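You operate a simulated robot arm through the tools that you are given. There is no shell and no other tool. Be economical: measure what you need, move in short steps, check, and stop when the job is done.

You are at the controls of a simulated two-armed robot. One attempt, no reset.

TASK
On the long beige table top, fold the blue cloth in half, so that its two short edges meet.

Only the result counts: the job must be done as asked and must still hold three seconds after the hand-in. Knocking over, shifting, dropping, spilling or breaking anything else fails it. Flat cloth is picked up by pressing the open fingertips on it (5 to 10 N) and closing them slowly along it; thin cloth reads only 2 to 8 mm in the jaws.

THE ROBOT
Two 7-joint arms with two-finger parallel grippers on one trunk, on a base that drives. Base frame: it is fixed to the floor where the robot stands at the start and does not move with it; the origin is under the middle of the robot, x ahead of it, y to its left, z up; the surface under the hand at the start is at about z = 800. Lengths are in mm, angles in degrees, forces in N, time in s.
The left shoulder is at the start at [71, 156, 1030], the right one opposite. Places, roughly: long beige table top [700, -100, 800]. Payload 3.91 kg a hand.
Tool frame (each hand has its own): the origin (TCP) lies between the finger pads and is the grasp point; the fingertips stand 30 mm ahead of it; z points along the fingers, y is the line along which they close. The gripper opens to 110 mm. The fingers are 20 mm wide and 10 mm thick; the gripper's body (48 by 112 mm) begins 55 mm behind the TCP.
Orientation is told as [roll, pitch, yaw] about the base's x, y, z axes, in that order, counted from this pose: with the fingers straight down and closing along the base's y, the tool's x points along the base's -x, its y along +y and its z along -z.

THE INTERFACE
- The arms move only by the tool servo_tool. It takes "left_motion", "right_motion" or both (then of equal length, played together; a hand with none holds still); each is a list of rows, each a list of 7 numbers: the finger opening in cm, from 0 to 11, then the shift along the base's x, y, z in cm, then the turn, a rotation vector about the base's x, y, z in degrees. In form: [[jaw, dx, dy, dz, ax, ay, az], ...]. A call has 1 to 8 rows; each row shifts and turns the commanded pose from where the row before left it. Rows are played at 5 a second. More than 50 mm and 8.6 degrees between two rows, or a gripper value outside its range, and nothing of the call is played. A pose out of reach is approached as far as the arm can. The call stops where the force on the tool passes 40 N (or 10 N more than at its start, if that is more) or the arm is blocked; 0.2 s more then pass. The fingers move at their own pace (about 108 mm/s each) and stop on an object; they squeeze with about 28 N. The grip force told is the motor's: it shows also when the fingers shut on nothing. Time passes only in rows, and 0.2 s behind the last, so rows that do not move let the fingers close. The reply holds the time, the measured pose of the TCP, the force on the tool along the base axes, the opening and the grip force, in the units named above and with some noise, with the torque about the TCP (base axes, N m) and any sound that the robot's microphone picked up.
- Cameras (640 x 400 px; columns grow to the right, rows downward): "scene" is now at [140.9, -8.9, 1271.8]; the picture's right is [-0.08, -1.00, 0.00], its down [-0.45, 0.03, -0.89] and it looks along [0.89, -0.07, -0.45] (base axes); focal length 214 px, centre (320, 200). "left" rides on the left gripper at [72, -17, -103] in its tool frame; the picture's right is [0.23, 0.97, 0.00], its down [-0.76, 0.18, -0.62] and it looks along [-0.61, 0.14, 0.78] (tool axes); focal length 222 px, centre (320, 200). "right" rides on the right gripper at [72, 17, -103] in its tool frame; the picture's right is [-0.23, 0.97, 0.00], its down [-0.76, -0.18, -0.62] and it looks along [-0.61, -0.14, 0.78] (tool axes); focal length 222 px, centre (320, 200). There is no depth. A picture from a camera that has moved, and an enlarged one, comes with that camera's place and axes in the base frame and with its lens.
- grab_frame(camera): a new picture of that camera. No time passes.
- slide_trunk(by): slides the trunk up (or, below 0, down) by that many mm; the arms and the scene camera ride with it, the base frame stays. It gives what a move gives, with no picture.
- base_move(legs): drives the robot by 1 to 6 legs, each [ahead, left, turn to the left] in mm, mm and degrees, along the robot's own axes; the way and the turn of a leg run together, so that a leg with both is an arc; at most 1500 mm and 180 degrees a leg. The arms and the cameras ride along, it lands a little off, and it stops where it bumps. It gives what a move gives.
- turn_head(pan, tilt): turns the head with the scene camera to pan (to the left, within 86 degrees either way) and tilt (down, from -29 to 69), counted from straight ahead of the robot. It gives what a move gives.
- close_up(camera, box): a new picture of the part [left, top, right, bottom] of that camera's present view, enlarged. No time passes.
- job_done(): hands the job in; it is judged then, once.

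Work in short steps. Places have to be worked out from the pictures, the camera data and where the tool is seen: move nearer, look again, correct. Check each grasp and each placing, and mend what went wrong. You have 120 turns and 92 pictures in all, those below and enlarged ones among them. Open the grippers and draw the arms clear of the work before you hand the job in, unless the task says otherwise; then end with one line.

The tools are called after "Request:" by a JSON object that holds its "fn" and its "kwargs". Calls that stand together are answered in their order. servo_tool: Moves the arms, as the interface text tells. Its arguments: {"type":"object","properties":{"left_motion":{"type":"array","items":{"type":"array","items":{"type":"number"}}},"right_motion":{"type":"array","items":{"type":"array","items":{"type":"number"}}}},"required":[]} The other tools are called the same way: slide_trunk (by) slides the trunk up or down; base_move (legs) drives the base; turn_head (pan, tilt) turns the head that bears the scene camera; grab_frame (camera) takes a picture; close_up (camera, box) takes an enlarged picture of a part of a camera's view; job_done () hands the job in.

At the start:

```text
time_s: 0.0
left_position: [819.4, 395.7, 954.3]
left_tool_rot: [0.0, 0.0, -0.1]
left_ft_force: [0.7, 0.2, 0.2]
left_moment: [0.02, -0.03, -0.01]
left_width: 109.8
left_grip_force: 0.1
right_position: [820.3, -336.3, 1042.1]
right_tool_rot: [0.0, 0.0, 0.1]
right_ft_force: [-0.4, 0.3, 0.3]
right_moment: [-0.03, -0.04, -0.01]
right_width: 109.9
right_grip_force: 0.0
trunk travel left (down, up): [-475.0, 465.0]
robot x, y, heading: [0.3, 1.3, -0.0]
head pan, tilt: [-4.4, 26.8]
```

scene: 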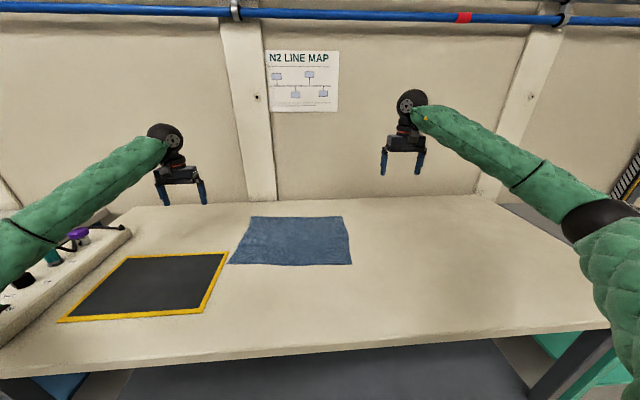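
right: 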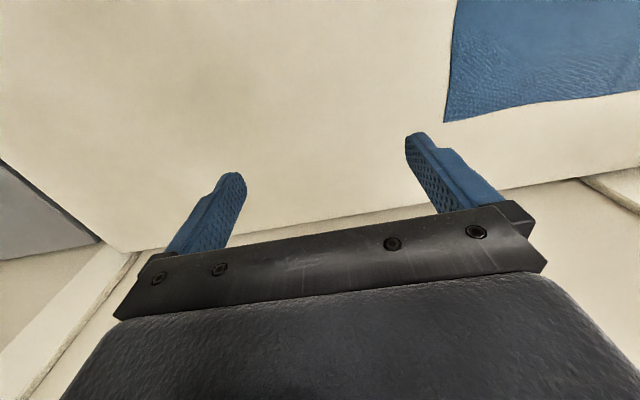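
left: 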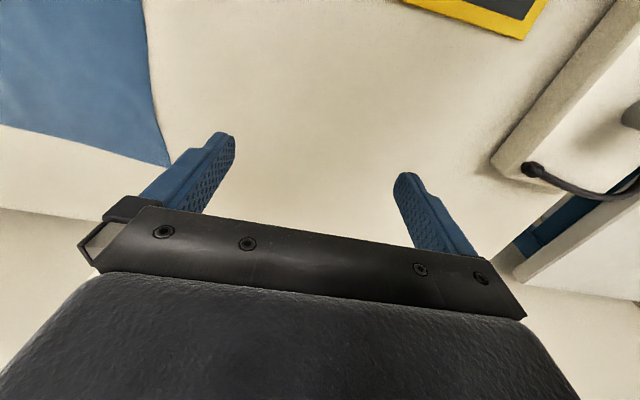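

The cloth spans about x 630–930, y −155 to 225, with its short edges at the left and right. I'll use both hands on the right short edge, so first I raise and retract the arms, then shift the base right and turn it left.

Request:
{"fn": "servo_tool", "kwargs": {"left_motion": [[11, -4, 0, 3, 0, 0, 0], [11, -4, 0, 3, 0, 0, 0], [11, -4, 0, 3, 0, 0, 0], [11, -4, 0, 3, 0, 0, 0]], "right_motion": [[11, -4, 0, 0, 0, 0, 0], [11, -4, 0, 0, 0, 0, 0], [11, -4, 0, 0, 0, 0, 0], [11, -4, 0, 0, 0, 0, 0]]}}

Request:
{"fn": "base_move", "kwargs": {"legs": [[0, -250, 0], [0, 0, 45]]}}

Request:
{"fn": "turn_head", "kwargs": {"pan": -20, "tilt": 35}}

Request:
{"fn": "grab_frame", "kwargs": {"camera": "scene"}}

```text
time_s: 1.0
left_position: [656.9, 395.9, 1075.6]
left_tool_rot: [0.0, -0.1, 0.0]
left_ft_force: [0.3, -1.7, 0.5]
left_moment: [0.0, -0.04, 0.0]
left_width: 109.8
left_grip_force: 0.1
right_position: [658.1, -337.8, 1044.6]
right_tool_rot: [0.0, 0.1, 0.1]
right_ft_force: [-0.5, -0.9, 0.1]
right_moment: [0.06, 0.0, -0.02]
right_width: 109.9
right_grip_force: 0.1
trunk travel left (down, up): [-475.0, 465.0]
robot x, y, heading: [-0.3, -2.1, 0.2]
head pan, tilt: [-4.4, 26.8]
```

```text
time_s: 4.9
left_position: [187.4, 497.1, 1074.5]
left_tool_rot: [0.0, 0.0, 44.8]
left_ft_force: [0.7, -0.5, 0.3]
left_moment: [-0.01, -0.04, 0.01]
left_width: 110.0
left_grip_force: 0.1
right_position: [704.8, -21.1, 1044.0]
right_tool_rot: [0.0, 0.0, 44.7]
right_ft_force: [0.2, 0.7, -0.1]
right_moment: [-0.01, -0.01, 0.03]
right_width: 110.0
right_grip_force: 0.1
trunk travel left (down, up): [-475.0, 465.0]
robot x, y, heading: [-4.7, -246.5, 44.8]
head pan, tilt: [-4.4, 26.8]
```

```text
time_s: 5.7
left_position: [188.5, 497.1, 1074.4]
left_tool_rot: [0.0, 0.0, 44.8]
left_ft_force: [0.8, 0.7, -0.4]
left_moment: [-0.02, 0.0, 0.03]
left_width: 110.0
left_grip_force: 0.0
right_position: [705.3, -20.4, 1044.1]
right_tool_rot: [0.0, 0.0, 44.9]
right_ft_force: [0.4, -0.2, 0.8]
right_moment: [0.0, 0.0, 0.0]
right_width: 110.2
right_grip_force: 0.0
trunk travel left (down, up): [-475.0, 465.0]
robot x, y, heading: [-0.8, -247.7, 44.6]
head pan, tilt: [-20.0, 35.0]
```

```text
88 pictures are left
camera scene: at [114.2, -177.7, 1259.0], right [0.42, -0.91, 0.0], down [-0.52, -0.24, -0.82], along [0.74, 0.34, -0.57], focal length 214 px, centre (320, 200)
```

scene: 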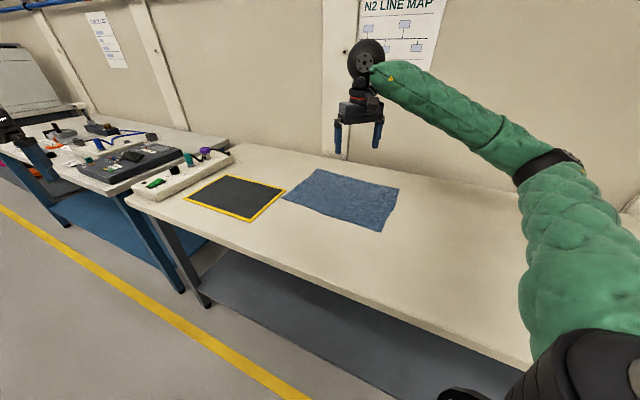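

The camera places the corners at NR (632,−148), FR (915,−165), NL (665,232) and FL (943,216). I'll bring the right hand above the far-right corner and the left above the near-right one, with the fingers closing along x.

Request:
{"fn": "servo_tool", "kwargs": {"right_motion": [[4.5, 2.1, -1.64, -1.2, 0, 0, 5.25], [4.5, 2.1, -1.64, -1.2, 0, 0, 5.25], [4.5, 2.1, -1.64, -1.2, 0, 0, 5.25], [4.5, 2.1, -1.64, -1.2, 0, 0, 5.25], [4.5, 2.1, -1.64, -1.2, 0, 0, 5.25], [4.5, 2.1, -1.64, -1.2, 0, 0, 5.25], [4.5, 2.1, -1.64, -1.2, 0, 0, 5.25], [4.5, 2.1, -1.64, -1.2, 0, 0, 5.25]], "left_motion": [[4.5, 3.0, -3.9, 0, 0, 0, 2.6], [4.5, 3.0, -3.9, 0, 0, 0, 2.6], [4.5, 3.0, -3.9, 0, 0, 0, 2.6], [4.5, 3.0, -3.9, 0, 0, 0, 2.6], [4.5, 3.0, -3.9, 0, 0, 0, 2.6], [4.5, 3.0, -3.9, 0, 0, 0, 2.6], [4.5, 3.0, -3.9, 0, 0, 0, 2.6], [4.5, 3.0, -3.9, 0, 0, 0, 2.6]]}}

Request:
{"fn": "grab_frame", "kwargs": {"camera": "scene"}}

Request:
{"fn": "grab_frame", "kwargs": {"camera": "right"}}

```text
time_s: 7.5
left_position: [428.0, 183.8, 1073.4]
left_tool_rot: [0.0, 0.0, 65.8]
left_ft_force: [0.6, 0.4, -0.7]
left_moment: [0.01, 0.0, 0.01]
left_width: 44.8
left_grip_force: 0.0
right_position: [824.2, -114.5, 975.0]
right_tool_rot: [0.1, 0.0, 74.6]
right_ft_force: [0.1, -0.8, 0.6]
right_moment: [0.02, 0.0, -0.03]
right_width: 45.1
right_grip_force: 0.1
right hand out of reach, approached as far as the arm can: row 6, 7, 8
trunk travel left (down, up): [-475.0, 465.0]
robot x, y, heading: [-2.2, -250.0, 44.8]
head pan, tilt: [-20.0, 35.0]
```

```text
87 pictures are left
camera scene: at [115.5, -178.8, 1258.9], right [0.42, -0.91, 0.0], down [-0.52, -0.24, -0.82], along [0.74, 0.34, -0.57], focal length 214 px, centre (320, 200)
```

scene: 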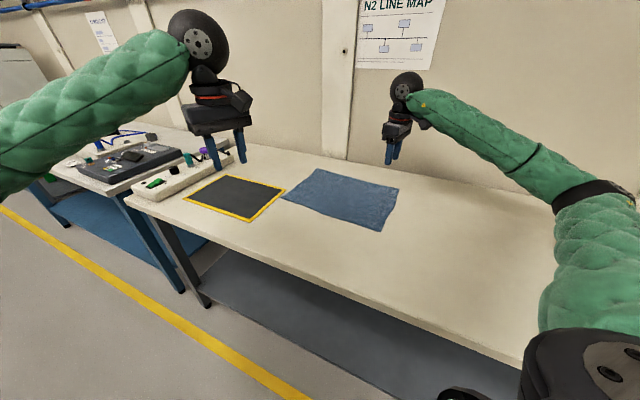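

```text
86 pictures are left
camera right: at [788.9, -178.5, 1077.7], right [-0.88, 0.48, 0.0], down [0.37, 0.69, 0.62], along [0.3, 0.55, -0.78], focal length 222 px, centre (320, 200)
```

right: 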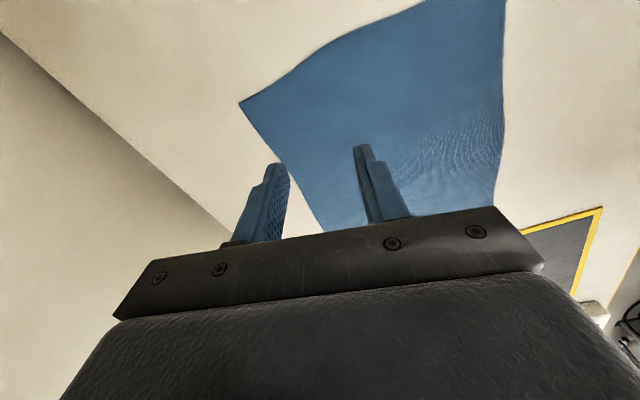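

The right hand stopped short, probably at a wrist-yaw or reach limit. I'll check the clearance between base and table to see whether I can drive closer.

Request:
{"fn": "turn_head", "kwargs": {"pan": -45, "tilt": 69}}

Request:
{"fn": "grab_frame", "kwargs": {"camera": "scene"}}

```text
time_s: 8.4
left_position: [427.8, 184.1, 1073.6]
left_tool_rot: [0.0, 0.0, 65.6]
left_ft_force: [-0.8, -0.2, 0.2]
left_moment: [0.01, 0.02, -0.01]
left_width: 44.9
left_grip_force: 0.1
right_position: [823.5, -113.9, 976.6]
right_tool_rot: [-0.1, 0.0, 74.6]
right_ft_force: [-0.1, -0.4, -0.2]
right_moment: [-0.01, -0.02, -0.02]
right_width: 44.8
right_grip_force: 0.1
trunk travel left (down, up): [-475.0, 465.0]
robot x, y, heading: [-1.9, -251.7, 44.7]
head pan, tilt: [-45.0, 68.8]
```

```text
85 pictures are left
camera scene: at [90.4, -214.9, 1215.4], right [0.0, -1.0, 0.0], down [-0.93, 0.0, -0.36], along [0.36, 0.0, -0.93], focal length 214 px, centre (320, 200)
```

scene: 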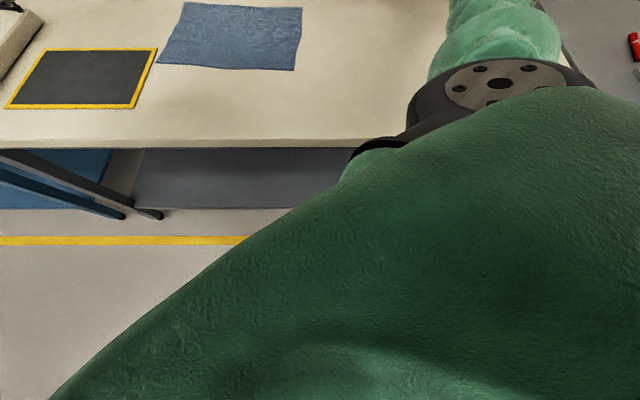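

The table edge is at x≈387, with its legs set back to about x≈466, so there is room. I'll move about 80 mm closer and turn 15° more, so the wrists need less yaw.

Request:
{"fn": "base_move", "kwargs": {"legs": [[57, -57, 0], [0, 0, 15]]}}

Request:
{"fn": "turn_head", "kwargs": {"pan": -40, "tilt": 40}}

```text
time_s: 10.4
left_position: [380.4, 281.3, 1073.6]
left_tool_rot: [0.0, 0.1, 80.7]
left_ft_force: [0.6, 0.9, 1.0]
left_moment: [0.01, 0.0, -0.01]
left_width: 45.5
left_grip_force: 0.0
right_position: [841.1, 94.7, 975.6]
right_tool_rot: [0.0, 0.1, 89.6]
right_ft_force: [0.2, 0.6, -1.0]
right_moment: [-0.04, -0.01, -0.03]
right_width: 44.9
right_grip_force: 0.1
trunk travel left (down, up): [-475.0, 465.0]
robot x, y, heading: [79.8, -251.5, 59.4]
head pan, tilt: [-45.0, 68.8]
```

```text
time_s: 11.3
left_position: [380.2, 282.5, 1074.2]
left_tool_rot: [0.1, 0.0, 80.6]
left_ft_force: [0.0, 0.3, 0.1]
left_moment: [-0.01, 0.02, 0.0]
left_width: 45.1
left_grip_force: 0.1
right_position: [842.4, 95.8, 973.6]
right_tool_rot: [0.0, 0.0, 89.6]
right_ft_force: [0.4, 1.0, 0.4]
right_moment: [-0.02, 0.01, 0.01]
right_width: 44.8
right_grip_force: 0.0
trunk travel left (down, up): [-475.0, 465.0]
robot x, y, heading: [78.1, -248.4, 59.8]
head pan, tilt: [-40.0, 40.0]
```

Now I send both hands over the right edge, the right staying ahead of the left.

Request:
{"fn": "servo_tool", "kwargs": {"right_motion": [[4.5, 0.41, -3.08, -0.9, 0, 0, -0.4], [4.5, 0.41, -3.08, -0.9, 0, 0, -0.4], [4.5, 0.41, -3.08, -0.9, 0, 0, -0.4], [4.5, 0.41, -3.08, -0.9, 0, 0, -0.4], [4.5, 0.41, -3.08, -0.9, 0, 0, -0.4], [4.5, 0.41, -3.08, -0.9, 0, 0, -0.4], [4.5, 0.41, -3.08, -0.9, 0, 0, -0.4], [4.5, 0.41, -3.08, -0.9, 0, 0, -0.4]], "left_motion": [[4.5, 2.7, -3.9, -1.3, 0, 0, 0.75], [4.5, 2.7, -3.9, -1.3, 0, 0, 0.75], [4.5, 2.7, -3.9, -1.3, 0, 0, 0.75], [4.5, 2.7, -3.9, -1.3, 0, 0, 0.75], [4.5, 2.7, -3.9, -1.3, 0, 0, 0.75], [4.5, 2.7, -3.9, -1.3, 0, 0, 0.75], [4.5, 2.7, -3.9, -1.3, 0, 0, 0.75], [4.5, 2.7, -3.9, -1.3, 0, 0, 0.75]]}}

Request:
{"fn": "grab_frame", "kwargs": {"camera": "scene"}}

Request:
{"fn": "grab_frame", "kwargs": {"camera": "right"}}

Request:
{"fn": "grab_frame", "kwargs": {"camera": "left"}}

```text
time_s: 13.1
left_position: [599.7, -29.0, 968.0]
left_tool_rot: [0.3, 0.1, 86.7]
left_ft_force: [0.0, 0.8, -0.2]
left_moment: [-0.03, 0.03, 0.01]
left_width: 45.1
left_grip_force: 0.1
right_position: [845.1, -6.1, 953.8]
right_tool_rot: [0.0, 0.2, 86.5]
right_ft_force: [0.8, 0.5, 0.4]
right_moment: [-0.02, 0.01, -0.02]
right_width: 45.0
right_grip_force: 0.0
right hand out of reach, approached as far as the arm can: row 1, 2, 3, 4, 5, 6, 7, 8
trunk travel left (down, up): [-475.0, 465.0]
robot x, y, heading: [78.1, -248.5, 59.7]
head pan, tilt: [-40.0, 40.0]
```

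```text
84 pictures are left
camera scene: at [187.2, -176.3, 1251.1], right [0.34, -0.94, 0.0], down [-0.61, -0.22, -0.76], along [0.72, 0.26, -0.64], focal length 214 px, centre (320, 200)
```

scene: 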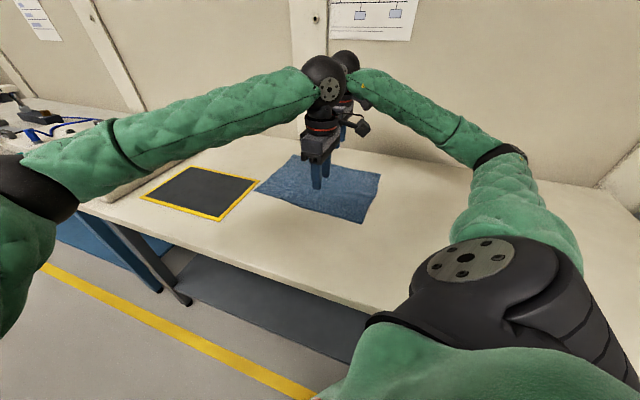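

```text
83 pictures are left
camera right: at [823.4, -75.1, 1057.5], right [-0.96, 0.29, 0.0], down [0.22, 0.75, 0.62], along [0.18, 0.59, -0.78], focal length 222 px, centre (320, 200)
```

right: 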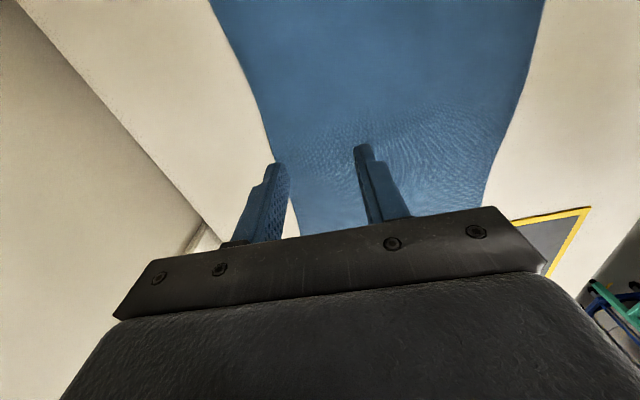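

```text
82 pictures are left
camera left: at [613.0, -103.3, 1071.2], right [-0.98, -0.17, 0.0], down [-0.13, 0.77, 0.62], along [-0.11, 0.61, -0.78], focal length 222 px, centre (320, 200)
```

left: 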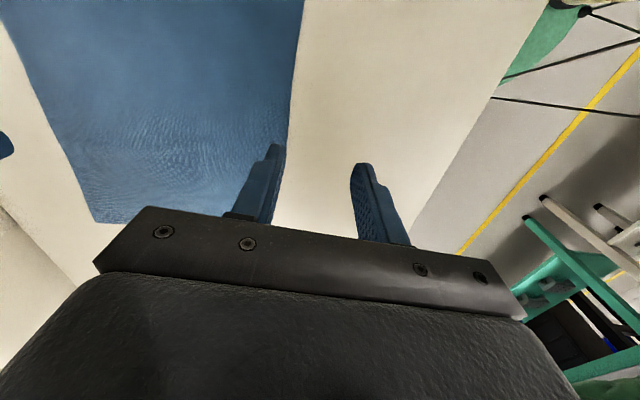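

The right wrist hits a yaw limit as it moves right. I'll settle for a yaw of about 67° there; turning it back first also shows where the commanded pose is.

Request:
{"fn": "servo_tool", "kwargs": {"right_motion": [[4.5, 0, 0, 0, 0, 0, -7], [4.5, 0, 0, 0, 0, 0, -7], [4.5, 0, 0, 0, 0, 0, -6], [4.5, 0, 0, 0, 0, 0, 0]]}}

```text
time_s: 14.1
left_position: [596.7, -30.6, 970.3]
left_tool_rot: [0.0, 0.0, 86.5]
left_ft_force: [0.7, 0.1, 0.1]
left_moment: [0.01, -0.03, 0.02]
left_width: 45.0
left_grip_force: 0.1
right_position: [843.1, -7.7, 956.9]
right_tool_rot: [0.1, 0.0, 66.3]
right_ft_force: [0.3, 0.1, 0.8]
right_moment: [0.0, 0.01, -0.01]
right_width: 45.1
right_grip_force: 0.1
trunk travel left (down, up): [-475.0, 465.0]
robot x, y, heading: [78.6, -253.1, 60.0]
head pan, tilt: [-40.0, 40.0]
```

The commanded pose restarts from where the hand actually stopped, which is convenient. Moving both over their grasp points at z≈900.

Request:
{"fn": "servo_tool", "kwargs": {"right_motion": [[4.5, 0.64, -2.86, -1.1, 0, 0, 0], [4.5, 0.64, -2.86, -1.1, 0, 0, 0], [4.5, 0.64, -2.86, -1.1, 0, 0, 0], [4.5, 0.64, -2.86, -1.1, 0, 0, 0], [4.5, 0.64, -2.86, -1.1, 0, 0, 0]], "left_motion": [[4.5, 1.5, -2.14, -1.4, 0, 0, 0], [4.5, 1.5, -2.14, -1.4, 0, 0, 0], [4.5, 1.5, -2.14, -1.4, 0, 0, 0], [4.5, 1.5, -2.14, -1.4, 0, 0, 0], [4.5, 1.5, -2.14, -1.4, 0, 0, 0]]}}

Request:
{"fn": "grab_frame", "kwargs": {"camera": "scene"}}

Request:
{"fn": "grab_frame", "kwargs": {"camera": "right"}}

Request:
{"fn": "grab_frame", "kwargs": {"camera": "left"}}

```text
time_s: 15.3
left_position: [671.2, -137.2, 899.0]
left_tool_rot: [0.0, 0.0, 86.7]
left_ft_force: [-0.3, -0.2, -0.2]
left_moment: [-0.01, 0.02, -0.01]
left_width: 45.3
left_grip_force: 0.0
right_position: [874.2, -150.3, 902.6]
right_tool_rot: [0.0, -0.1, 66.4]
right_ft_force: [0.0, 0.6, 0.4]
right_moment: [0.01, 0.0, 0.01]
right_width: 44.9
right_grip_force: 0.0
trunk travel left (down, up): [-475.0, 465.0]
robot x, y, heading: [78.9, -244.4, 59.9]
head pan, tilt: [-40.0, 40.0]
```

```text
81 pictures are left
camera scene: at [184.8, -178.5, 1251.5], right [0.34, -0.94, 0.0], down [-0.6, -0.22, -0.77], along [0.72, 0.26, -0.64], focal length 214 px, centre (320, 200)
```

scene: 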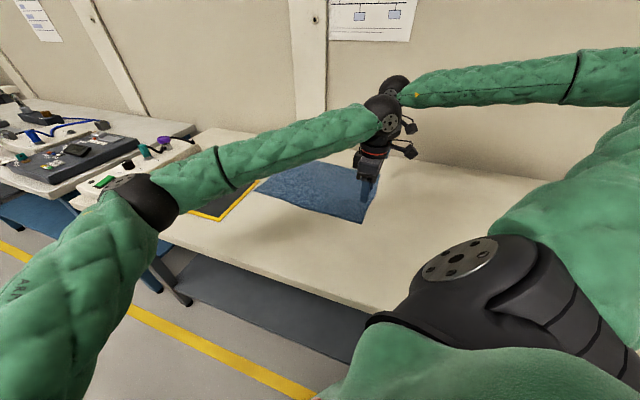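

```text
80 pictures are left
camera right: at [830.5, -208.8, 1004.9], right [-0.8, 0.6, 0.0], down [0.47, 0.63, 0.62], along [0.37, 0.5, -0.78], focal length 222 px, centre (320, 200)
```

right: 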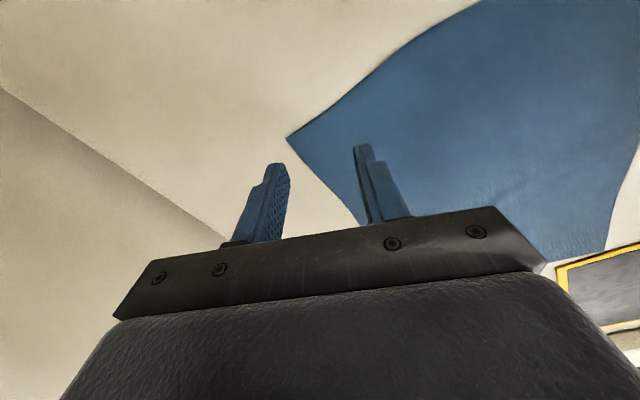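

```text
79 pictures are left
camera left: at [685.2, -212.4, 1002.6], right [-0.99, -0.17, 0.0], down [-0.13, 0.77, 0.62], along [-0.11, 0.61, -0.78], focal length 222 px, centre (320, 200)
```

left: 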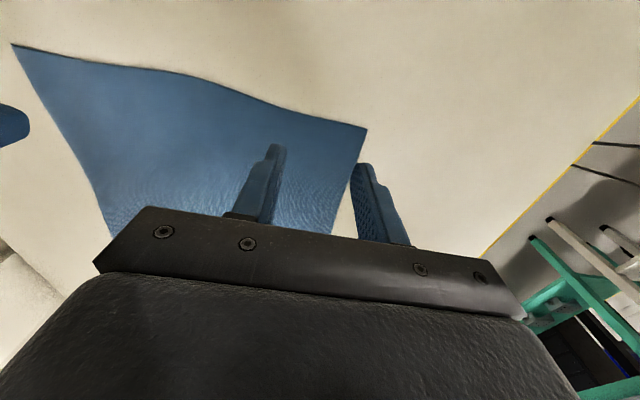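

Grasp points check out: the edge lies at y≈−149 under the left hand and ≈−161 under the right, and both are about 12 mm inside. I'll nudge the right hand inward by a few mm and descend to just above the cloth.

Request:
{"fn": "servo_tool", "kwargs": {"right_motion": [[4.5, -0.25, 0.35, -3, 0, 0, 0], [4.5, -0.25, 0.35, -2, 0, 0, 0], [4.5, 0, 0, -1, 0, 0, 0], [4.5, 0, 0, 0, 0, 0, 0]], "left_motion": [[4.5, 0, 0.1, -3, 0, 0, 0], [4.5, 0, 0.1, -2, 0, 0, 0], [4.5, 0, 0, -0.6, 0, 0, 0], [4.5, 0, 0, 0, 0, 0, 0]]}}

Request:
{"fn": "grab_frame", "kwargs": {"camera": "right"}}

Request:
{"fn": "grab_frame", "kwargs": {"camera": "left"}}

```text
time_s: 16.3
left_position: [671.4, -135.6, 844.9]
left_tool_rot: [0.0, 0.0, 86.8]
left_ft_force: [-0.1, 0.3, 0.2]
left_moment: [0.03, 0.02, 0.0]
left_width: 44.8
left_grip_force: 0.2
right_position: [870.3, -143.7, 841.1]
right_tool_rot: [-0.1, 0.0, 66.3]
right_ft_force: [0.0, 0.1, -0.3]
right_moment: [0.01, -0.02, 0.0]
right_width: 45.1
right_grip_force: 0.0
trunk travel left (down, up): [-475.0, 465.0]
robot x, y, heading: [79.1, -246.1, 59.4]
head pan, tilt: [-40.0, 40.0]
```

```text
78 pictures are left
camera right: at [824.9, -201.5, 945.0], right [-0.8, 0.6, 0.0], down [0.47, 0.63, 0.62], along [0.37, 0.5, -0.78], focal length 222 px, centre (320, 200)
```

right: 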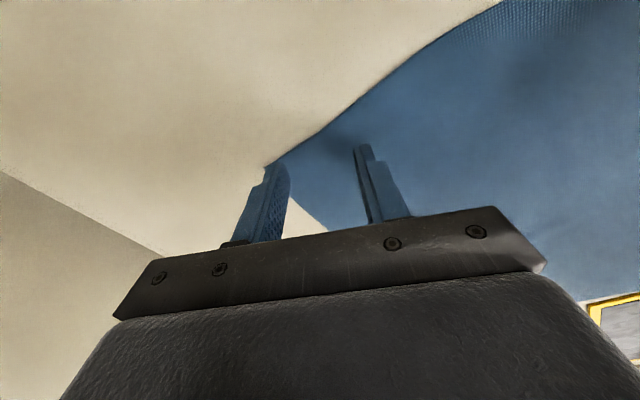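

```text
77 pictures are left
camera left: at [684.8, -209.5, 946.9], right [-0.99, -0.17, 0.0], down [-0.13, 0.77, 0.62], along [-0.11, 0.61, -0.78], focal length 222 px, centre (320, 200)
```

left: 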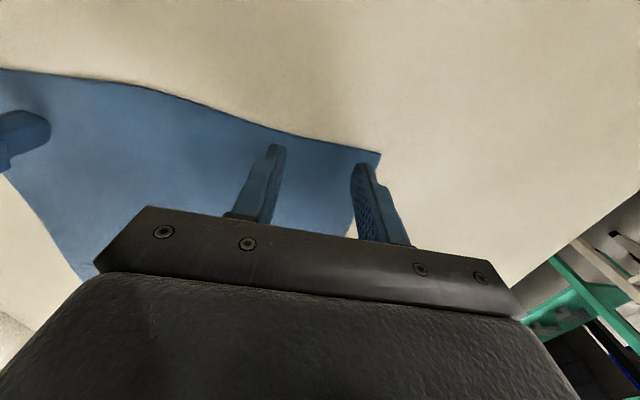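

Both hands are within the cloth; I shift the right hand 8 mm further in and lower both to near contact.

Request:
{"fn": "servo_tool", "kwargs": {"right_motion": [[4.5, -0.8, 0.0, -0.5, 0, 0, 0], [4.5, 0, 0, -0.4, 0, 0, 0], [4.5, 0, 0, 0, 0, 0, 0]], "left_motion": [[4.5, 0, 0, -0.9, 0, 0, 0], [4.5, 0, 0, -0.4, 0, 0, 0], [4.5, 0, 0, 0, 0, 0, 0]]}}

```text
time_s: 17.1
left_position: [671.7, -135.8, 831.2]
left_tool_rot: [0.0, 0.0, 86.7]
left_ft_force: [0.9, 0.1, 10.2]
left_moment: [-0.01, 0.02, 0.0]
left_width: 45.2
left_grip_force: 0.1
right_position: [861.9, -142.2, 833.2]
right_tool_rot: [0.0, 0.0, 66.4]
right_ft_force: [0.1, -0.2, 0.5]
right_moment: [-0.01, -0.02, -0.01]
right_width: 44.9
right_grip_force: 0.1
trunk travel left (down, up): [-475.0, 465.0]
robot x, y, heading: [82.3, -249.4, 59.7]
head pan, tilt: [-40.0, 40.0]
```

Left presses at 10 N; the right needs about 2 mm more.

Request:
{"fn": "servo_tool", "kwargs": {"right_motion": [[4.5, 0, 0, -0.15, 0, 0, 0], [4.5, 0, 0, 0, 0, 0, 0]]}}

```text
time_s: 17.7
left_position: [672.3, -136.2, 831.0]
left_tool_rot: [0.0, 0.0, 86.8]
left_ft_force: [3.0, 1.6, 14.0]
left_moment: [-0.02, -0.01, 0.01]
left_width: 44.7
left_grip_force: 0.0
right_position: [862.7, -143.2, 831.0]
right_tool_rot: [0.0, 0.0, 66.4]
right_ft_force: [1.4, -0.5, 1.0]
right_moment: [-0.04, -0.03, 0.01]
right_width: 45.0
right_grip_force: 0.0
trunk travel left (down, up): [-475.0, 465.0]
robot x, y, heading: [82.3, -248.9, 59.8]
head pan, tilt: [-40.0, 40.0]
```

Request:
{"fn": "servo_tool", "kwargs": {"right_motion": [[4.5, 0, 0, -0.1, 0, 0, 0], [4.5, 0, 0, 0, 0, 0, 0]], "left_motion": [[4.5, 0, 0, 0.03, 0, 0, 0], [4.5, 0, 0, 0, 0, 0, 0]]}}

```text
time_s: 18.3
left_position: [671.0, -136.5, 830.9]
left_tool_rot: [0.0, 0.0, 86.7]
left_ft_force: [2.0, 1.0, 7.7]
left_moment: [0.0, 0.02, 0.0]
left_width: 44.6
left_grip_force: 0.1
right_position: [860.9, -141.8, 831.7]
right_tool_rot: [0.0, -0.1, 66.4]
right_ft_force: [1.2, -1.8, 10.0]
right_moment: [-0.1, -0.2, -0.02]
right_width: 45.0
right_grip_force: 0.1
trunk travel left (down, up): [-475.0, 465.0]
robot x, y, heading: [78.7, -252.1, 59.8]
head pan, tilt: [-40.0, 40.0]
```

Left reads 7.7 N and right 10 N. I close both slowly along the cloth.

Request:
{"fn": "servo_tool", "kwargs": {"right_motion": [[3.8, 0, 0, 0, 0, 0, 0], [3.1, 0, 0, 0, 0, 0, 0], [2.4, 0, 0, 0, 0, 0, 0], [1.8, 0, 0, 0, 0, 0, 0], [1.2, 0, 0, 0, 0, 0, 0], [0.6, 0, 0, 0, 0, 0, 0], [0, 0, 0, 0, 0, 0, 0], [0, 0, 0, 0, 0, 0, 0]], "left_motion": [[3.8, 0, 0, 0, 0, 0, 0], [3.1, 0, 0, 0, 0, 0, 0], [2.4, 0, 0, 0, 0, 0, 0], [1.8, 0, 0, 0, 0, 0, 0], [1.2, 0, 0, 0, 0, 0, 0], [0.6, 0, 0, 0, 0, 0, 0], [0, 0, 0, 0, 0, 0, 0], [0, 0, 0, 0, 0, 0, 0]]}}

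Request:
{"fn": "grab_frame", "kwargs": {"camera": "right"}}

Request:
{"fn": "grab_frame", "kwargs": {"camera": "left"}}

```text
time_s: 20.1
left_position: [670.7, -137.3, 831.6]
left_tool_rot: [-0.1, 0.0, 86.7]
left_ft_force: [12.4, -1.1, 0.5]
left_moment: [0.0, -0.37, -0.02]
left_width: 2.1
left_grip_force: 28.6
right_position: [860.2, -142.6, 831.4]
right_tool_rot: [0.0, 0.0, 66.4]
right_ft_force: [-12.4, 1.4, 18.6]
right_moment: [-0.02, 0.32, -0.06]
right_width: 2.3
right_grip_force: 27.8
trunk travel left (down, up): [-475.0, 465.0]
robot x, y, heading: [81.2, -243.6, 59.6]
head pan, tilt: [-40.0, 40.0]
```

```text
76 pictures are left
camera right: at [815.7, -201.0, 934.5], right [-0.8, 0.6, 0.0], down [0.47, 0.63, 0.62], along [0.37, 0.5, -0.78], focal length 222 px, centre (320, 200)
```

right: 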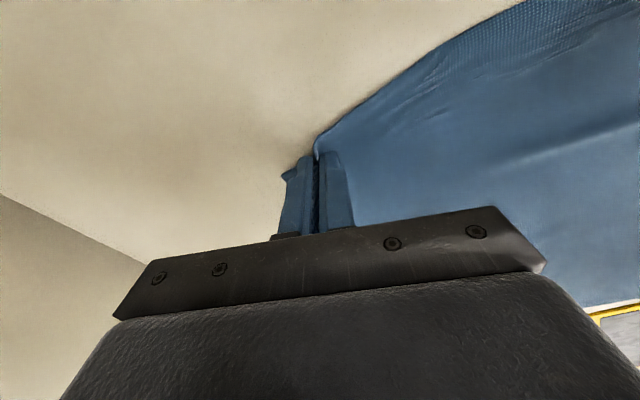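

```text
75 pictures are left
camera left: at [683.9, -210.1, 935.0], right [-0.99, -0.17, 0.0], down [-0.13, 0.77, 0.62], along [-0.11, 0.61, -0.78], focal length 222 px, centre (320, 200)
```

left: 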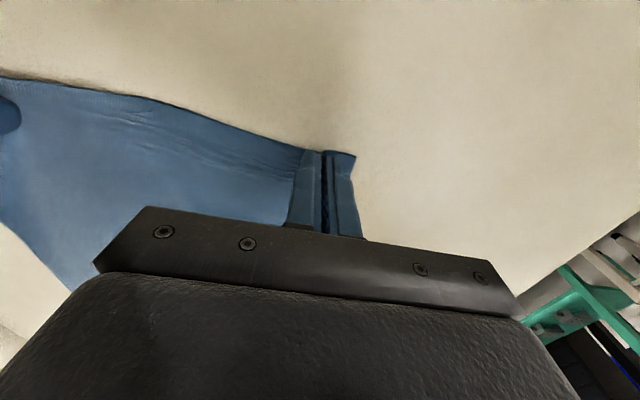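

Both hands hold cloth (2 mm, 28 N) and the edge between them is taut. I lift a little while bringing the hands closer together.

Request:
{"fn": "servo_tool", "kwargs": {"right_motion": [[0, -0.5, 0.3, 1, 0, 0, 0], [0, -0.5, 0.7, 1, 0, 0, 0], [0, 0, 1, 1, 0, 0, 0], [0, 0, 1, 1, 0, 0, 0], [0, 0, 1, 1, 0, 0, 0]], "left_motion": [[0, 0.5, 0.3, 1, 0, 0, 0], [0, 0.5, 0.7, 1, 0, 0, 0], [0, 0, 1, 1, 0, 0, 0], [0, 0, 1, 1, 0, 0, 0], [0, 0, 1, 1, 0, 0, 0]]}}

Request:
{"fn": "grab_frame", "kwargs": {"camera": "right"}}

Request:
{"fn": "grab_frame", "kwargs": {"camera": "left"}}

Request:
{"fn": "grab_frame", "kwargs": {"camera": "scene"}}

```text
time_s: 21.3
left_position: [682.1, -96.6, 880.3]
left_tool_rot: [0.1, 0.0, 86.6]
left_ft_force: [-0.2, 0.0, -0.5]
left_moment: [0.03, 0.02, -0.03]
left_width: 2.0
left_grip_force: 27.8
right_position: [852.5, -103.2, 879.8]
right_tool_rot: [0.0, 0.0, 66.4]
right_ft_force: [-0.5, -0.4, -0.1]
right_moment: [-0.02, 0.0, 0.02]
right_width: 2.0
right_grip_force: 28.0
trunk travel left (down, up): [-475.0, 465.0]
robot x, y, heading: [81.4, -246.7, 60.1]
head pan, tilt: [-40.0, 40.0]
```

```text
74 pictures are left
camera right: at [807.2, -161.4, 982.5], right [-0.8, 0.6, 0.0], down [0.47, 0.63, 0.62], along [0.37, 0.5, -0.78], focal length 222 px, centre (320, 200)
```

right: 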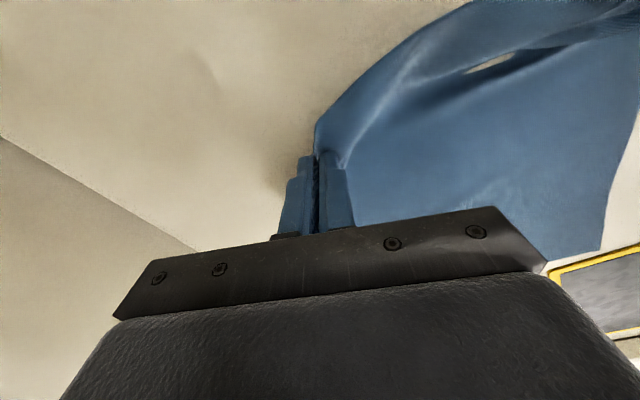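

```text
73 pictures are left
camera left: at [695.0, -170.3, 983.9], right [-0.99, -0.17, 0.0], down [-0.13, 0.77, 0.62], along [-0.11, 0.61, -0.78], focal length 222 px, centre (320, 200)
```

left: 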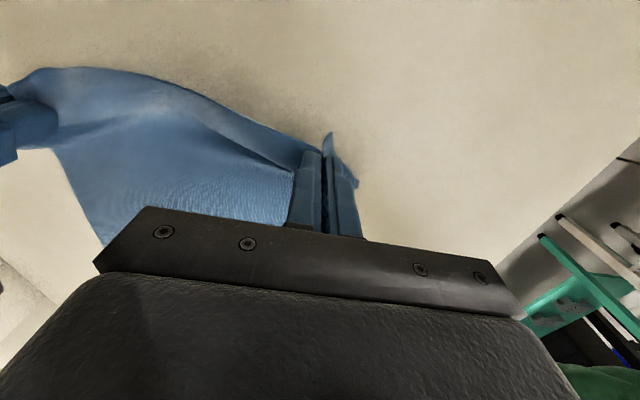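

```text
72 pictures are left
camera scene: at [185.1, -177.6, 1251.4], right [0.34, -0.94, 0.0], down [-0.61, -0.22, -0.77], along [0.72, 0.26, -0.64], focal length 214 px, centre (320, 200)
```

scene: 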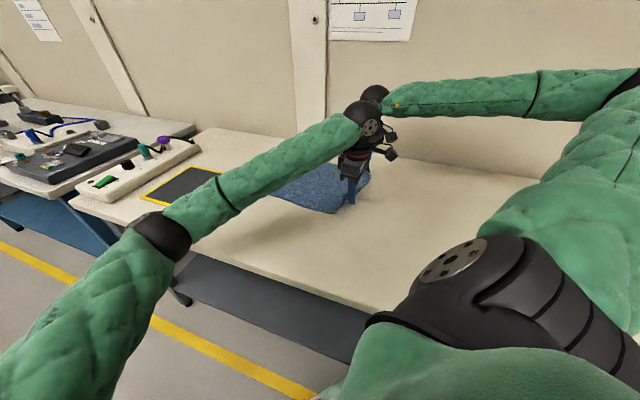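

Both grips hold with slack between them. I carry the edge up and over toward the left in an arc, drifting slightly in +x to follow the cloth's skew.

Request:
{"fn": "servo_tool", "kwargs": {"right_motion": [[0, 0.4, 2.5, 2.5, 0, 0, 0], [0, 0.3, 2.5, 2.5, 0, 0, 0], [0, 0.3, 3, 2.5, 0, 0, 0], [0, 0.3, 3, 2, 0, 0, 0], [0, 0.3, 3, 0.5, 0, 0, 0], [0, 0.3, 3, 0, 0, 0, 0], [0, 0.3, 3, -0.5, 0, 0, 0]], "left_motion": [[0, 0.0, 2.5, 2.5, 0, 0, 0], [0, 0.2, 2.5, 2.5, 0, 0, 0], [0, 0.2, 3, 2.5, 0, 0, 0], [0, 0.2, 3, 2, 0, 0, 0], [0, 0.3, 3, 0.5, 0, 0, 0], [0, 0.3, 3, 0, 0, 0, 0], [0, 0.3, 3, -0.5, 0, 0, 0]]}}

Request:
{"fn": "grab_frame", "kwargs": {"camera": "right"}}

Request:
{"fn": "grab_frame", "kwargs": {"camera": "left"}}

Request:
{"fn": "grab_frame", "kwargs": {"camera": "scene"}}

```text
time_s: 22.9
left_position: [697.8, 105.6, 975.1]
left_tool_rot: [0.1, 0.1, 86.7]
left_ft_force: [-0.6, 0.2, -0.7]
left_moment: [-0.03, 0.01, -0.03]
left_width: 2.2
left_grip_force: 27.9
right_position: [874.6, 97.0, 976.2]
right_tool_rot: [0.0, 0.1, 66.3]
right_ft_force: [-0.4, -0.1, 0.0]
right_moment: [-0.03, -0.02, 0.01]
right_width: 2.3
right_grip_force: 28.2
trunk travel left (down, up): [-475.0, 465.0]
robot x, y, heading: [81.2, -249.5, 59.9]
head pan, tilt: [-40.0, 40.0]
```

```text
71 pictures are left
camera right: at [829.4, 39.6, 1078.9], right [-0.8, 0.6, 0.0], down [0.47, 0.63, 0.62], along [0.37, 0.5, -0.78], focal length 222 px, centre (320, 200)
```

right: 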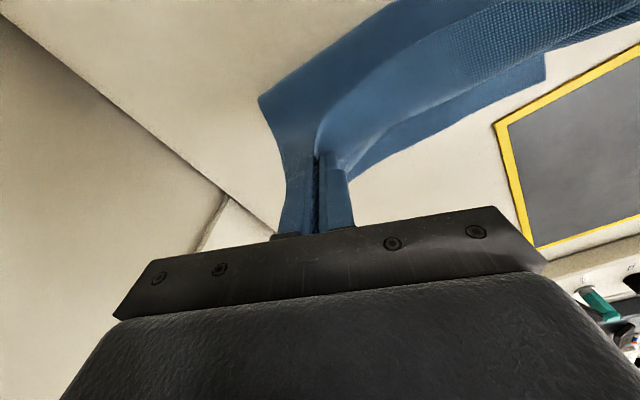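

```text
70 pictures are left
camera left: at [710.7, 31.5, 1079.0], right [-0.99, -0.17, 0.0], down [-0.13, 0.77, 0.62], along [-0.11, 0.61, -0.78], focal length 222 px, centre (320, 200)
```

left: 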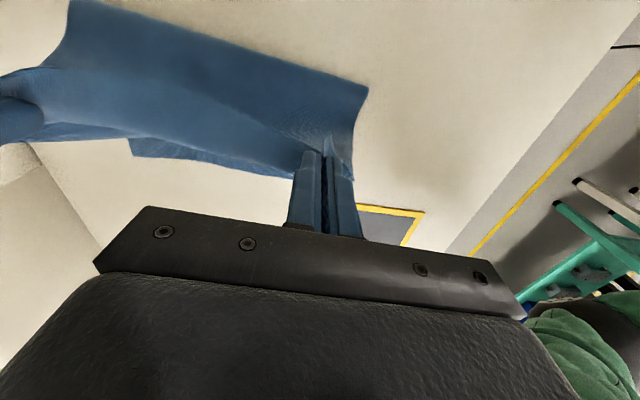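

```text
69 pictures are left
camera scene: at [185.0, -176.3, 1251.3], right [0.34, -0.94, 0.0], down [-0.61, -0.22, -0.77], along [0.72, 0.26, -0.64], focal length 214 px, centre (320, 200)
```

scene: 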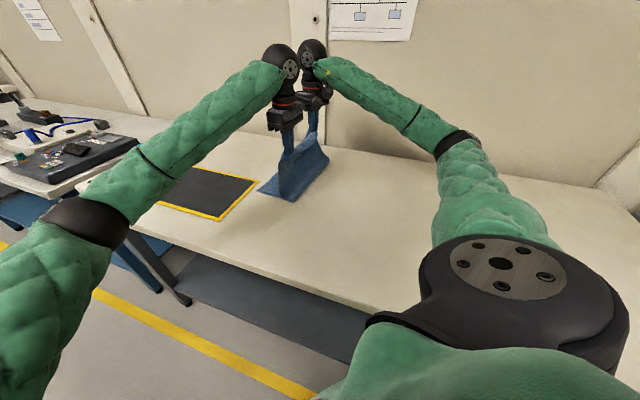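

The fold is going well and the bottom edge has not moved (NL≈(662,231), FL≈(944,218)). I lower the edge to its mirrored position, left at about (714,217) and right at (889,208).

Request:
{"fn": "servo_tool", "kwargs": {"right_motion": [[0, 0.3, 3, -2, 0, 0, 0], [0, 0.3, 3, -2.5, 0, 0, 0], [0, 0.3, 2.5, -3, 0, 0, 0], [0, 0.3, 1.5, -3, 0, 0, 0], [0, 0.2, 0.7, -2, 0, 0, 0], [0, 0, 0.4, -0.8, 0, 0, 0], [0, 0, 0, 0, 0, 0, 0]], "left_motion": [[0, 0.3, 3, -2, 0, 0, 0], [0, 0.3, 3, -2.5, 0, 0, 0], [0, 0.3, 2.5, -3, 0, 0, 0], [0, 0.3, 1.5, -3, 0, 0, 0], [0, 0.3, 0.7, -2, 0, 0, 0], [0, 0, 0.4, -0.8, 0, 0, 0], [0, 0, 0, 0, 0, 0, 0]]}}

Request:
{"fn": "grab_frame", "kwargs": {"camera": "right"}}

Request:
{"fn": "grab_frame", "kwargs": {"camera": "left"}}

Request:
{"fn": "grab_frame", "kwargs": {"camera": "scene"}}

```text
time_s: 24.5
left_position: [712.6, 214.5, 842.8]
left_tool_rot: [0.0, -0.1, 86.7]
left_ft_force: [0.2, -0.7, 0.0]
left_moment: [-0.02, 0.01, -0.01]
left_width: 1.6
left_grip_force: 27.7
right_position: [887.2, 208.3, 841.2]
right_tool_rot: [0.0, 0.1, 66.4]
right_ft_force: [0.0, 0.1, 1.0]
right_moment: [0.0, -0.03, -0.01]
right_width: 2.5
right_grip_force: 28.7
trunk travel left (down, up): [-475.0, 465.0]
robot x, y, heading: [81.6, -242.8, 59.9]
head pan, tilt: [-40.0, 40.0]
```

```text
68 pictures are left
camera right: at [843.4, 150.5, 944.5], right [-0.8, 0.6, 0.0], down [0.47, 0.63, 0.62], along [0.37, 0.5, -0.78], focal length 222 px, centre (320, 200)
```

right: 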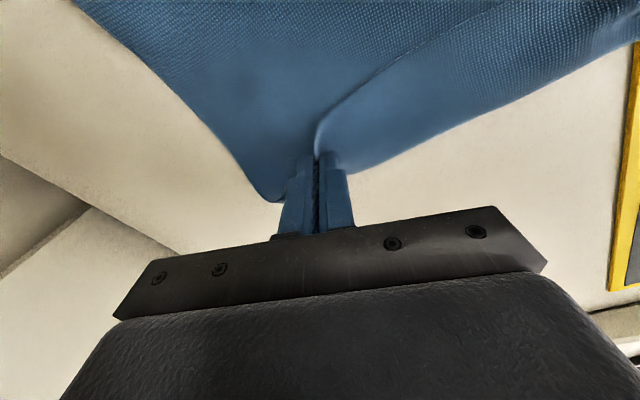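

```text
67 pictures are left
camera left: at [724.9, 140.8, 946.1], right [-0.99, -0.17, 0.0], down [-0.13, 0.77, 0.62], along [-0.11, 0.61, -0.78], focal length 222 px, centre (320, 200)
```

left: 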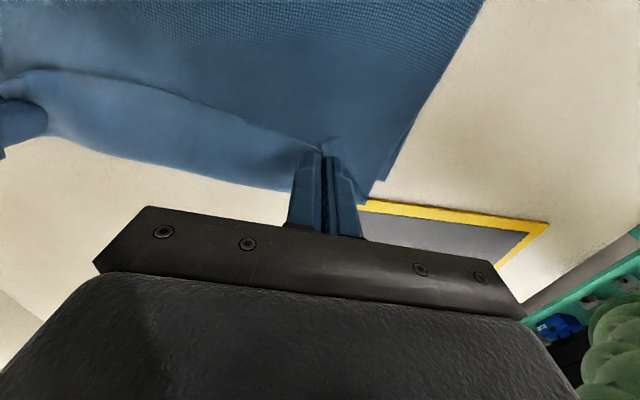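

```text
66 pictures are left
camera scene: at [184.9, -177.4, 1251.4], right [0.34, -0.94, 0.0], down [-0.6, -0.22, -0.77], along [0.72, 0.26, -0.64], focal length 214 px, centre (320, 200)
```

scene: 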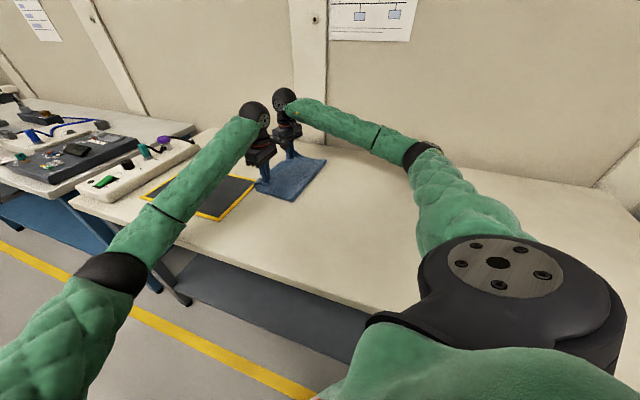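

The edge is nearly in place. I lower the last few mm to contact, open the fingers partly, and lift away.

Request:
{"fn": "servo_tool", "kwargs": {"right_motion": [[0, 0, 0, -0.5, 0, 0, 0], [0, 0, 0, -0.2, 0, 0, 0], [0, 0, 0, 0, 0, 0, 0]], "left_motion": [[0, 0, 0, -0.6, 0, 0, 0], [0, 0, 0, -0.2, 0, 0, 0], [0, 0, 0, 0, 0, 0, 0]]}}

```text
time_s: 25.3
left_position: [712.7, 214.5, 833.7]
left_tool_rot: [0.0, 0.0, 86.6]
left_ft_force: [0.2, 1.7, 0.5]
left_moment: [0.02, 0.01, -0.02]
left_width: 2.0
left_grip_force: 27.7
right_position: [888.4, 208.7, 834.9]
right_tool_rot: [0.0, 0.0, 66.4]
right_ft_force: [0.4, 0.7, 1.6]
right_moment: [-0.02, 0.01, 0.03]
right_width: 2.4
right_grip_force: 27.9
trunk travel left (down, up): [-475.0, 465.0]
robot x, y, heading: [81.0, -247.0, 60.1]
head pan, tilt: [-40.0, 40.0]
```

Just touching. Opening the fingers, then lifting slowly.

Request:
{"fn": "servo_tool", "kwargs": {"right_motion": [[1, 0, 0, 0, 0, 0, 0], [2, 0, 0, 0, 0, 0, 0], [3, 0, 0, 0.3, 0, 0, 0], [3, 0, 0, 2, 0, 0, 0], [3, 0, 0, 4, 0, 0, 0], [3, 0, 0, 4, 0, 0, 0]], "left_motion": [[1, 0, 0, 0, 0, 0, 0], [2, 0, 0, 0, 0, 0, 0], [3, 0, 0, 0.3, 0, 0, 0], [3, 0, 0, 2, 0, 0, 0], [3, 0, 0, 4, 0, 0, 0], [3, 0, 0, 4, 0, 0, 0]]}}

Request:
{"fn": "grab_frame", "kwargs": {"camera": "right"}}

Request:
{"fn": "grab_frame", "kwargs": {"camera": "left"}}

Request:
{"fn": "close_up", "kwargs": {"camera": "scene", "box": [220, 120, 380, 220]}}

```text
time_s: 26.7
left_position: [711.1, 214.3, 938.0]
left_tool_rot: [-0.1, 0.0, 86.5]
left_ft_force: [-0.8, 0.4, 0.3]
left_moment: [0.0, -0.04, -0.02]
left_width: 30.1
left_grip_force: 0.1
right_position: [888.1, 208.5, 939.5]
right_tool_rot: [0.1, 0.0, 66.5]
right_ft_force: [0.3, -1.1, 1.2]
right_moment: [0.0, 0.02, 0.0]
right_width: 29.9
right_grip_force: 0.1
trunk travel left (down, up): [-475.0, 465.0]
robot x, y, heading: [81.2, -250.5, 59.7]
head pan, tilt: [-40.0, 40.0]
```

```text
65 pictures are left
camera right: at [842.5, 149.5, 1042.3], right [-0.8, 0.6, 0.0], down [0.47, 0.63, 0.62], along [0.37, 0.5, -0.78], focal length 222 px, centre (320, 200)
```

right: 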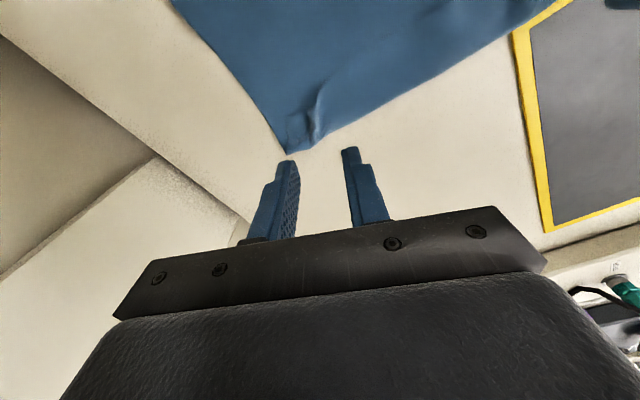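

```text
64 pictures are left
camera left: at [724.3, 139.6, 1041.6], right [-0.99, -0.17, 0.0], down [-0.13, 0.77, 0.62], along [-0.11, 0.61, -0.78], focal length 222 px, centre (320, 200)
```

left: 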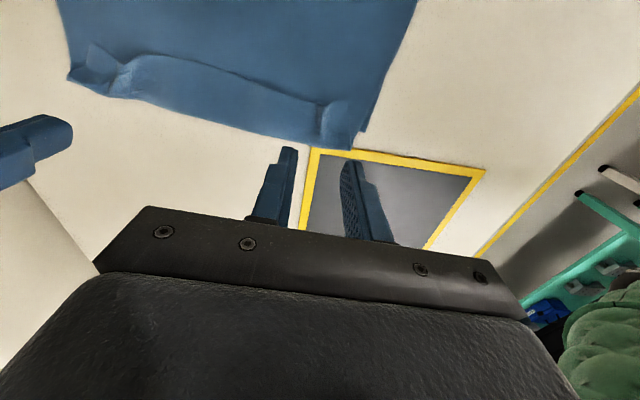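

```text
4.00 times, centred on (300, 170) of scene
camera zoom: at [183.9, -178.0, 1251.4], right [0.34, -0.94, 0.0], down [-0.6, -0.22, -0.77], along [0.72, 0.26, -0.64], focal length 858 px, centre (400, 320)
```

zoom: 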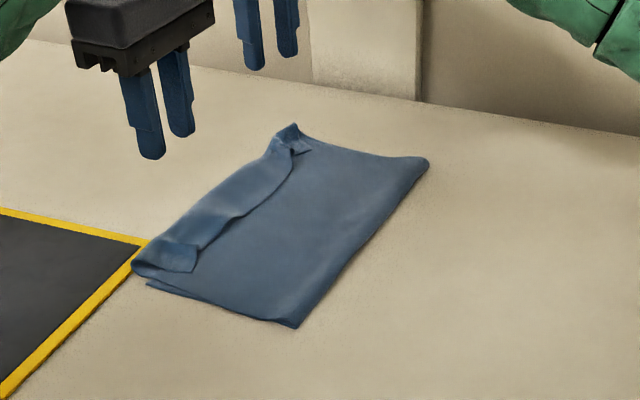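

The fold is basically there, but the top edge curled back into a lip and the fold line sits at y≈75 instead of 35, because the arc was too slack. I plan to regrip the edge and lay it again with a taut arc, tilting the hands as they come down. First I test in free air whether the arms can tilt about x.

Request:
{"fn": "servo_tool", "kwargs": {"right_motion": [[3, 0, 0, 1, -8, 0, 0], [3, 0, 0, 1, -8, 0, 0], [3, 0, 0, 1, -8, 0, 0], [3, 0, 0, 0, -8, 0, 0], [3, 0, 0, 0, -8, 0, 0], [3, 0, 0, 0, -8, 0, 0], [3, 0, 0, 0, -8, 0, 0]], "left_motion": [[3, 0, 0, 1, -8, 0, 0], [3, 0, 0, 1, -8, 0, 0], [3, 0, 0, 1, -8, 0, 0], [3, 0, 0, 0, -8, 0, 0], [3, 0, 0, 0, -8, 0, 0], [3, 0, 0, 0, -8, 0, 0], [3, 0, 0, 0, -8, 0, 0]]}}

Request:
{"fn": "grab_frame", "kwargs": {"camera": "scene"}}

Request:
{"fn": "grab_frame", "kwargs": {"camera": "left"}}

```text
time_s: 28.3
left_position: [713.4, 213.6, 968.4]
left_tool_rot: [-4.9, 56.0, 84.0]
left_ft_force: [-0.8, -0.2, 0.1]
left_moment: [-0.03, 0.01, -0.03]
left_width: 29.8
left_grip_force: 0.0
right_position: [889.2, 207.4, 967.9]
right_tool_rot: [-24.0, 43.0, 56.8]
right_ft_force: [0.1, -0.8, -0.2]
right_moment: [-0.06, 0.04, -0.01]
right_width: 30.4
right_grip_force: 0.1
right hand out of reach, approached as far as the arm can: row 7
trunk travel left (down, up): [-475.0, 465.0]
robot x, y, heading: [81.6, -247.9, 59.9]
head pan, tilt: [-40.0, 40.0]
```

```text
62 pictures are left
camera scene: at [185.8, -178.0, 1251.5], right [0.34, -0.94, 0.0], down [-0.61, -0.22, -0.77], along [0.72, 0.26, -0.64], focal length 214 px, centre (320, 200)
```

scene: 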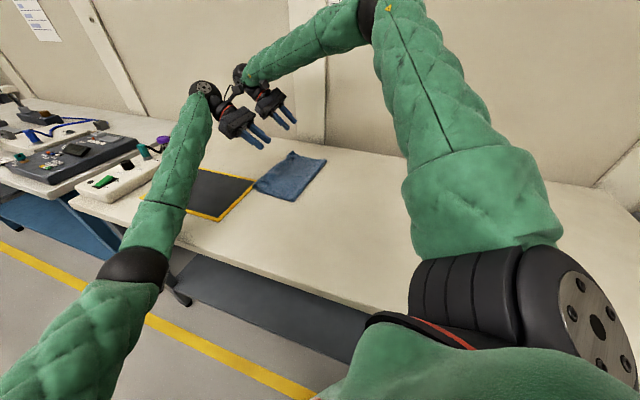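

```text
61 pictures are left
camera left: at [726.2, 258.2, 1086.3], right [-0.99, -0.09, 0.14], down [-0.13, 0.95, -0.29], along [-0.11, -0.31, -0.95], focal length 222 px, centre (320, 200)
```

left: 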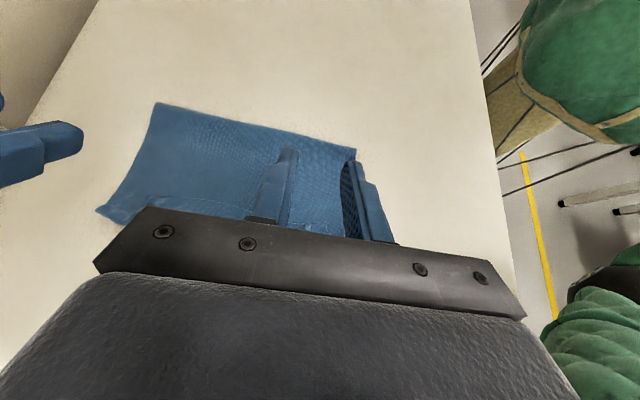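

The arms tilt about 50°, so the lip can be avoided on the second lay. The free top edge now sits at y≈198 (near, x≈691) to 188 (far, x≈919). I straighten the hands and move above the regrip points, left (726,210) and right (879,201).

Request:
{"fn": "servo_tool", "kwargs": {"right_motion": [[4, 0, 0, 0, 8, 0, 0], [4, 0, 0, 0, 8, 0, 0], [4, 0, 0, 0, 8, 0, 0], [4, 0, 0, 0, 8, 0, 0], [4, -0.3, -0.2, 0, 8, 0, 0], [4, -0.3, -0.2, -2, 8, 0, 0], [4, -0.3, -0.2, -3, 2, 0, 0]], "left_motion": [[4, 0, 0, 0, 8, 0, 0], [4, 0, 0, 0, 8, 0, 0], [4, 0, 0, 0, 8, 0, 0], [4, 0, 0, 0, 8, 0, 0], [4, 0.4, -0.1, 0, 8, 0, 0], [4, 0.4, -0.1, -2, 8, 0, 0], [4, 0.4, -0.1, -3, 8, 0, 0]]}}

Request:
{"fn": "grab_frame", "kwargs": {"camera": "right"}}

Request:
{"fn": "grab_frame", "kwargs": {"camera": "left"}}

```text
time_s: 29.9
left_position: [724.8, 212.7, 916.8]
left_tool_rot: [0.1, 0.0, 86.6]
left_ft_force: [0.0, -0.6, 0.5]
left_moment: [0.02, 0.01, 0.03]
left_width: 39.8
left_grip_force: 0.1
right_position: [881.0, 204.1, 916.8]
right_tool_rot: [0.8, -1.9, 66.3]
right_ft_force: [-0.3, 0.2, 0.8]
right_moment: [0.0, 0.0, 0.01]
right_width: 39.9
right_grip_force: 0.0
trunk travel left (down, up): [-475.0, 465.0]
robot x, y, heading: [79.7, -250.4, 59.8]
head pan, tilt: [-40.0, 40.0]
```

```text
60 pictures are left
camera right: at [835.9, 140.8, 1017.5], right [-0.8, 0.6, 0.02], down [0.47, 0.6, 0.64], along [0.37, 0.53, -0.76], focal length 222 px, centre (320, 200)
```

right: 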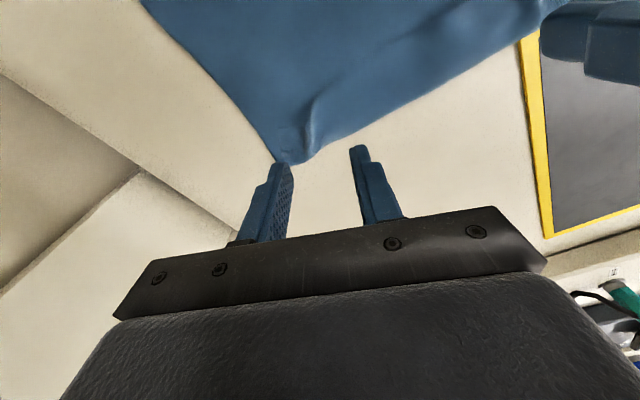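

```text
59 pictures are left
camera left: at [737.7, 139.0, 1020.7], right [-0.99, -0.17, 0.0], down [-0.13, 0.77, 0.62], along [-0.11, 0.61, -0.78], focal length 222 px, centre (320, 200)
```

left: 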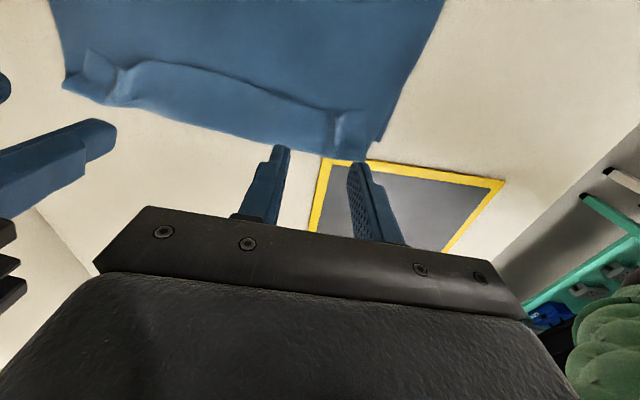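

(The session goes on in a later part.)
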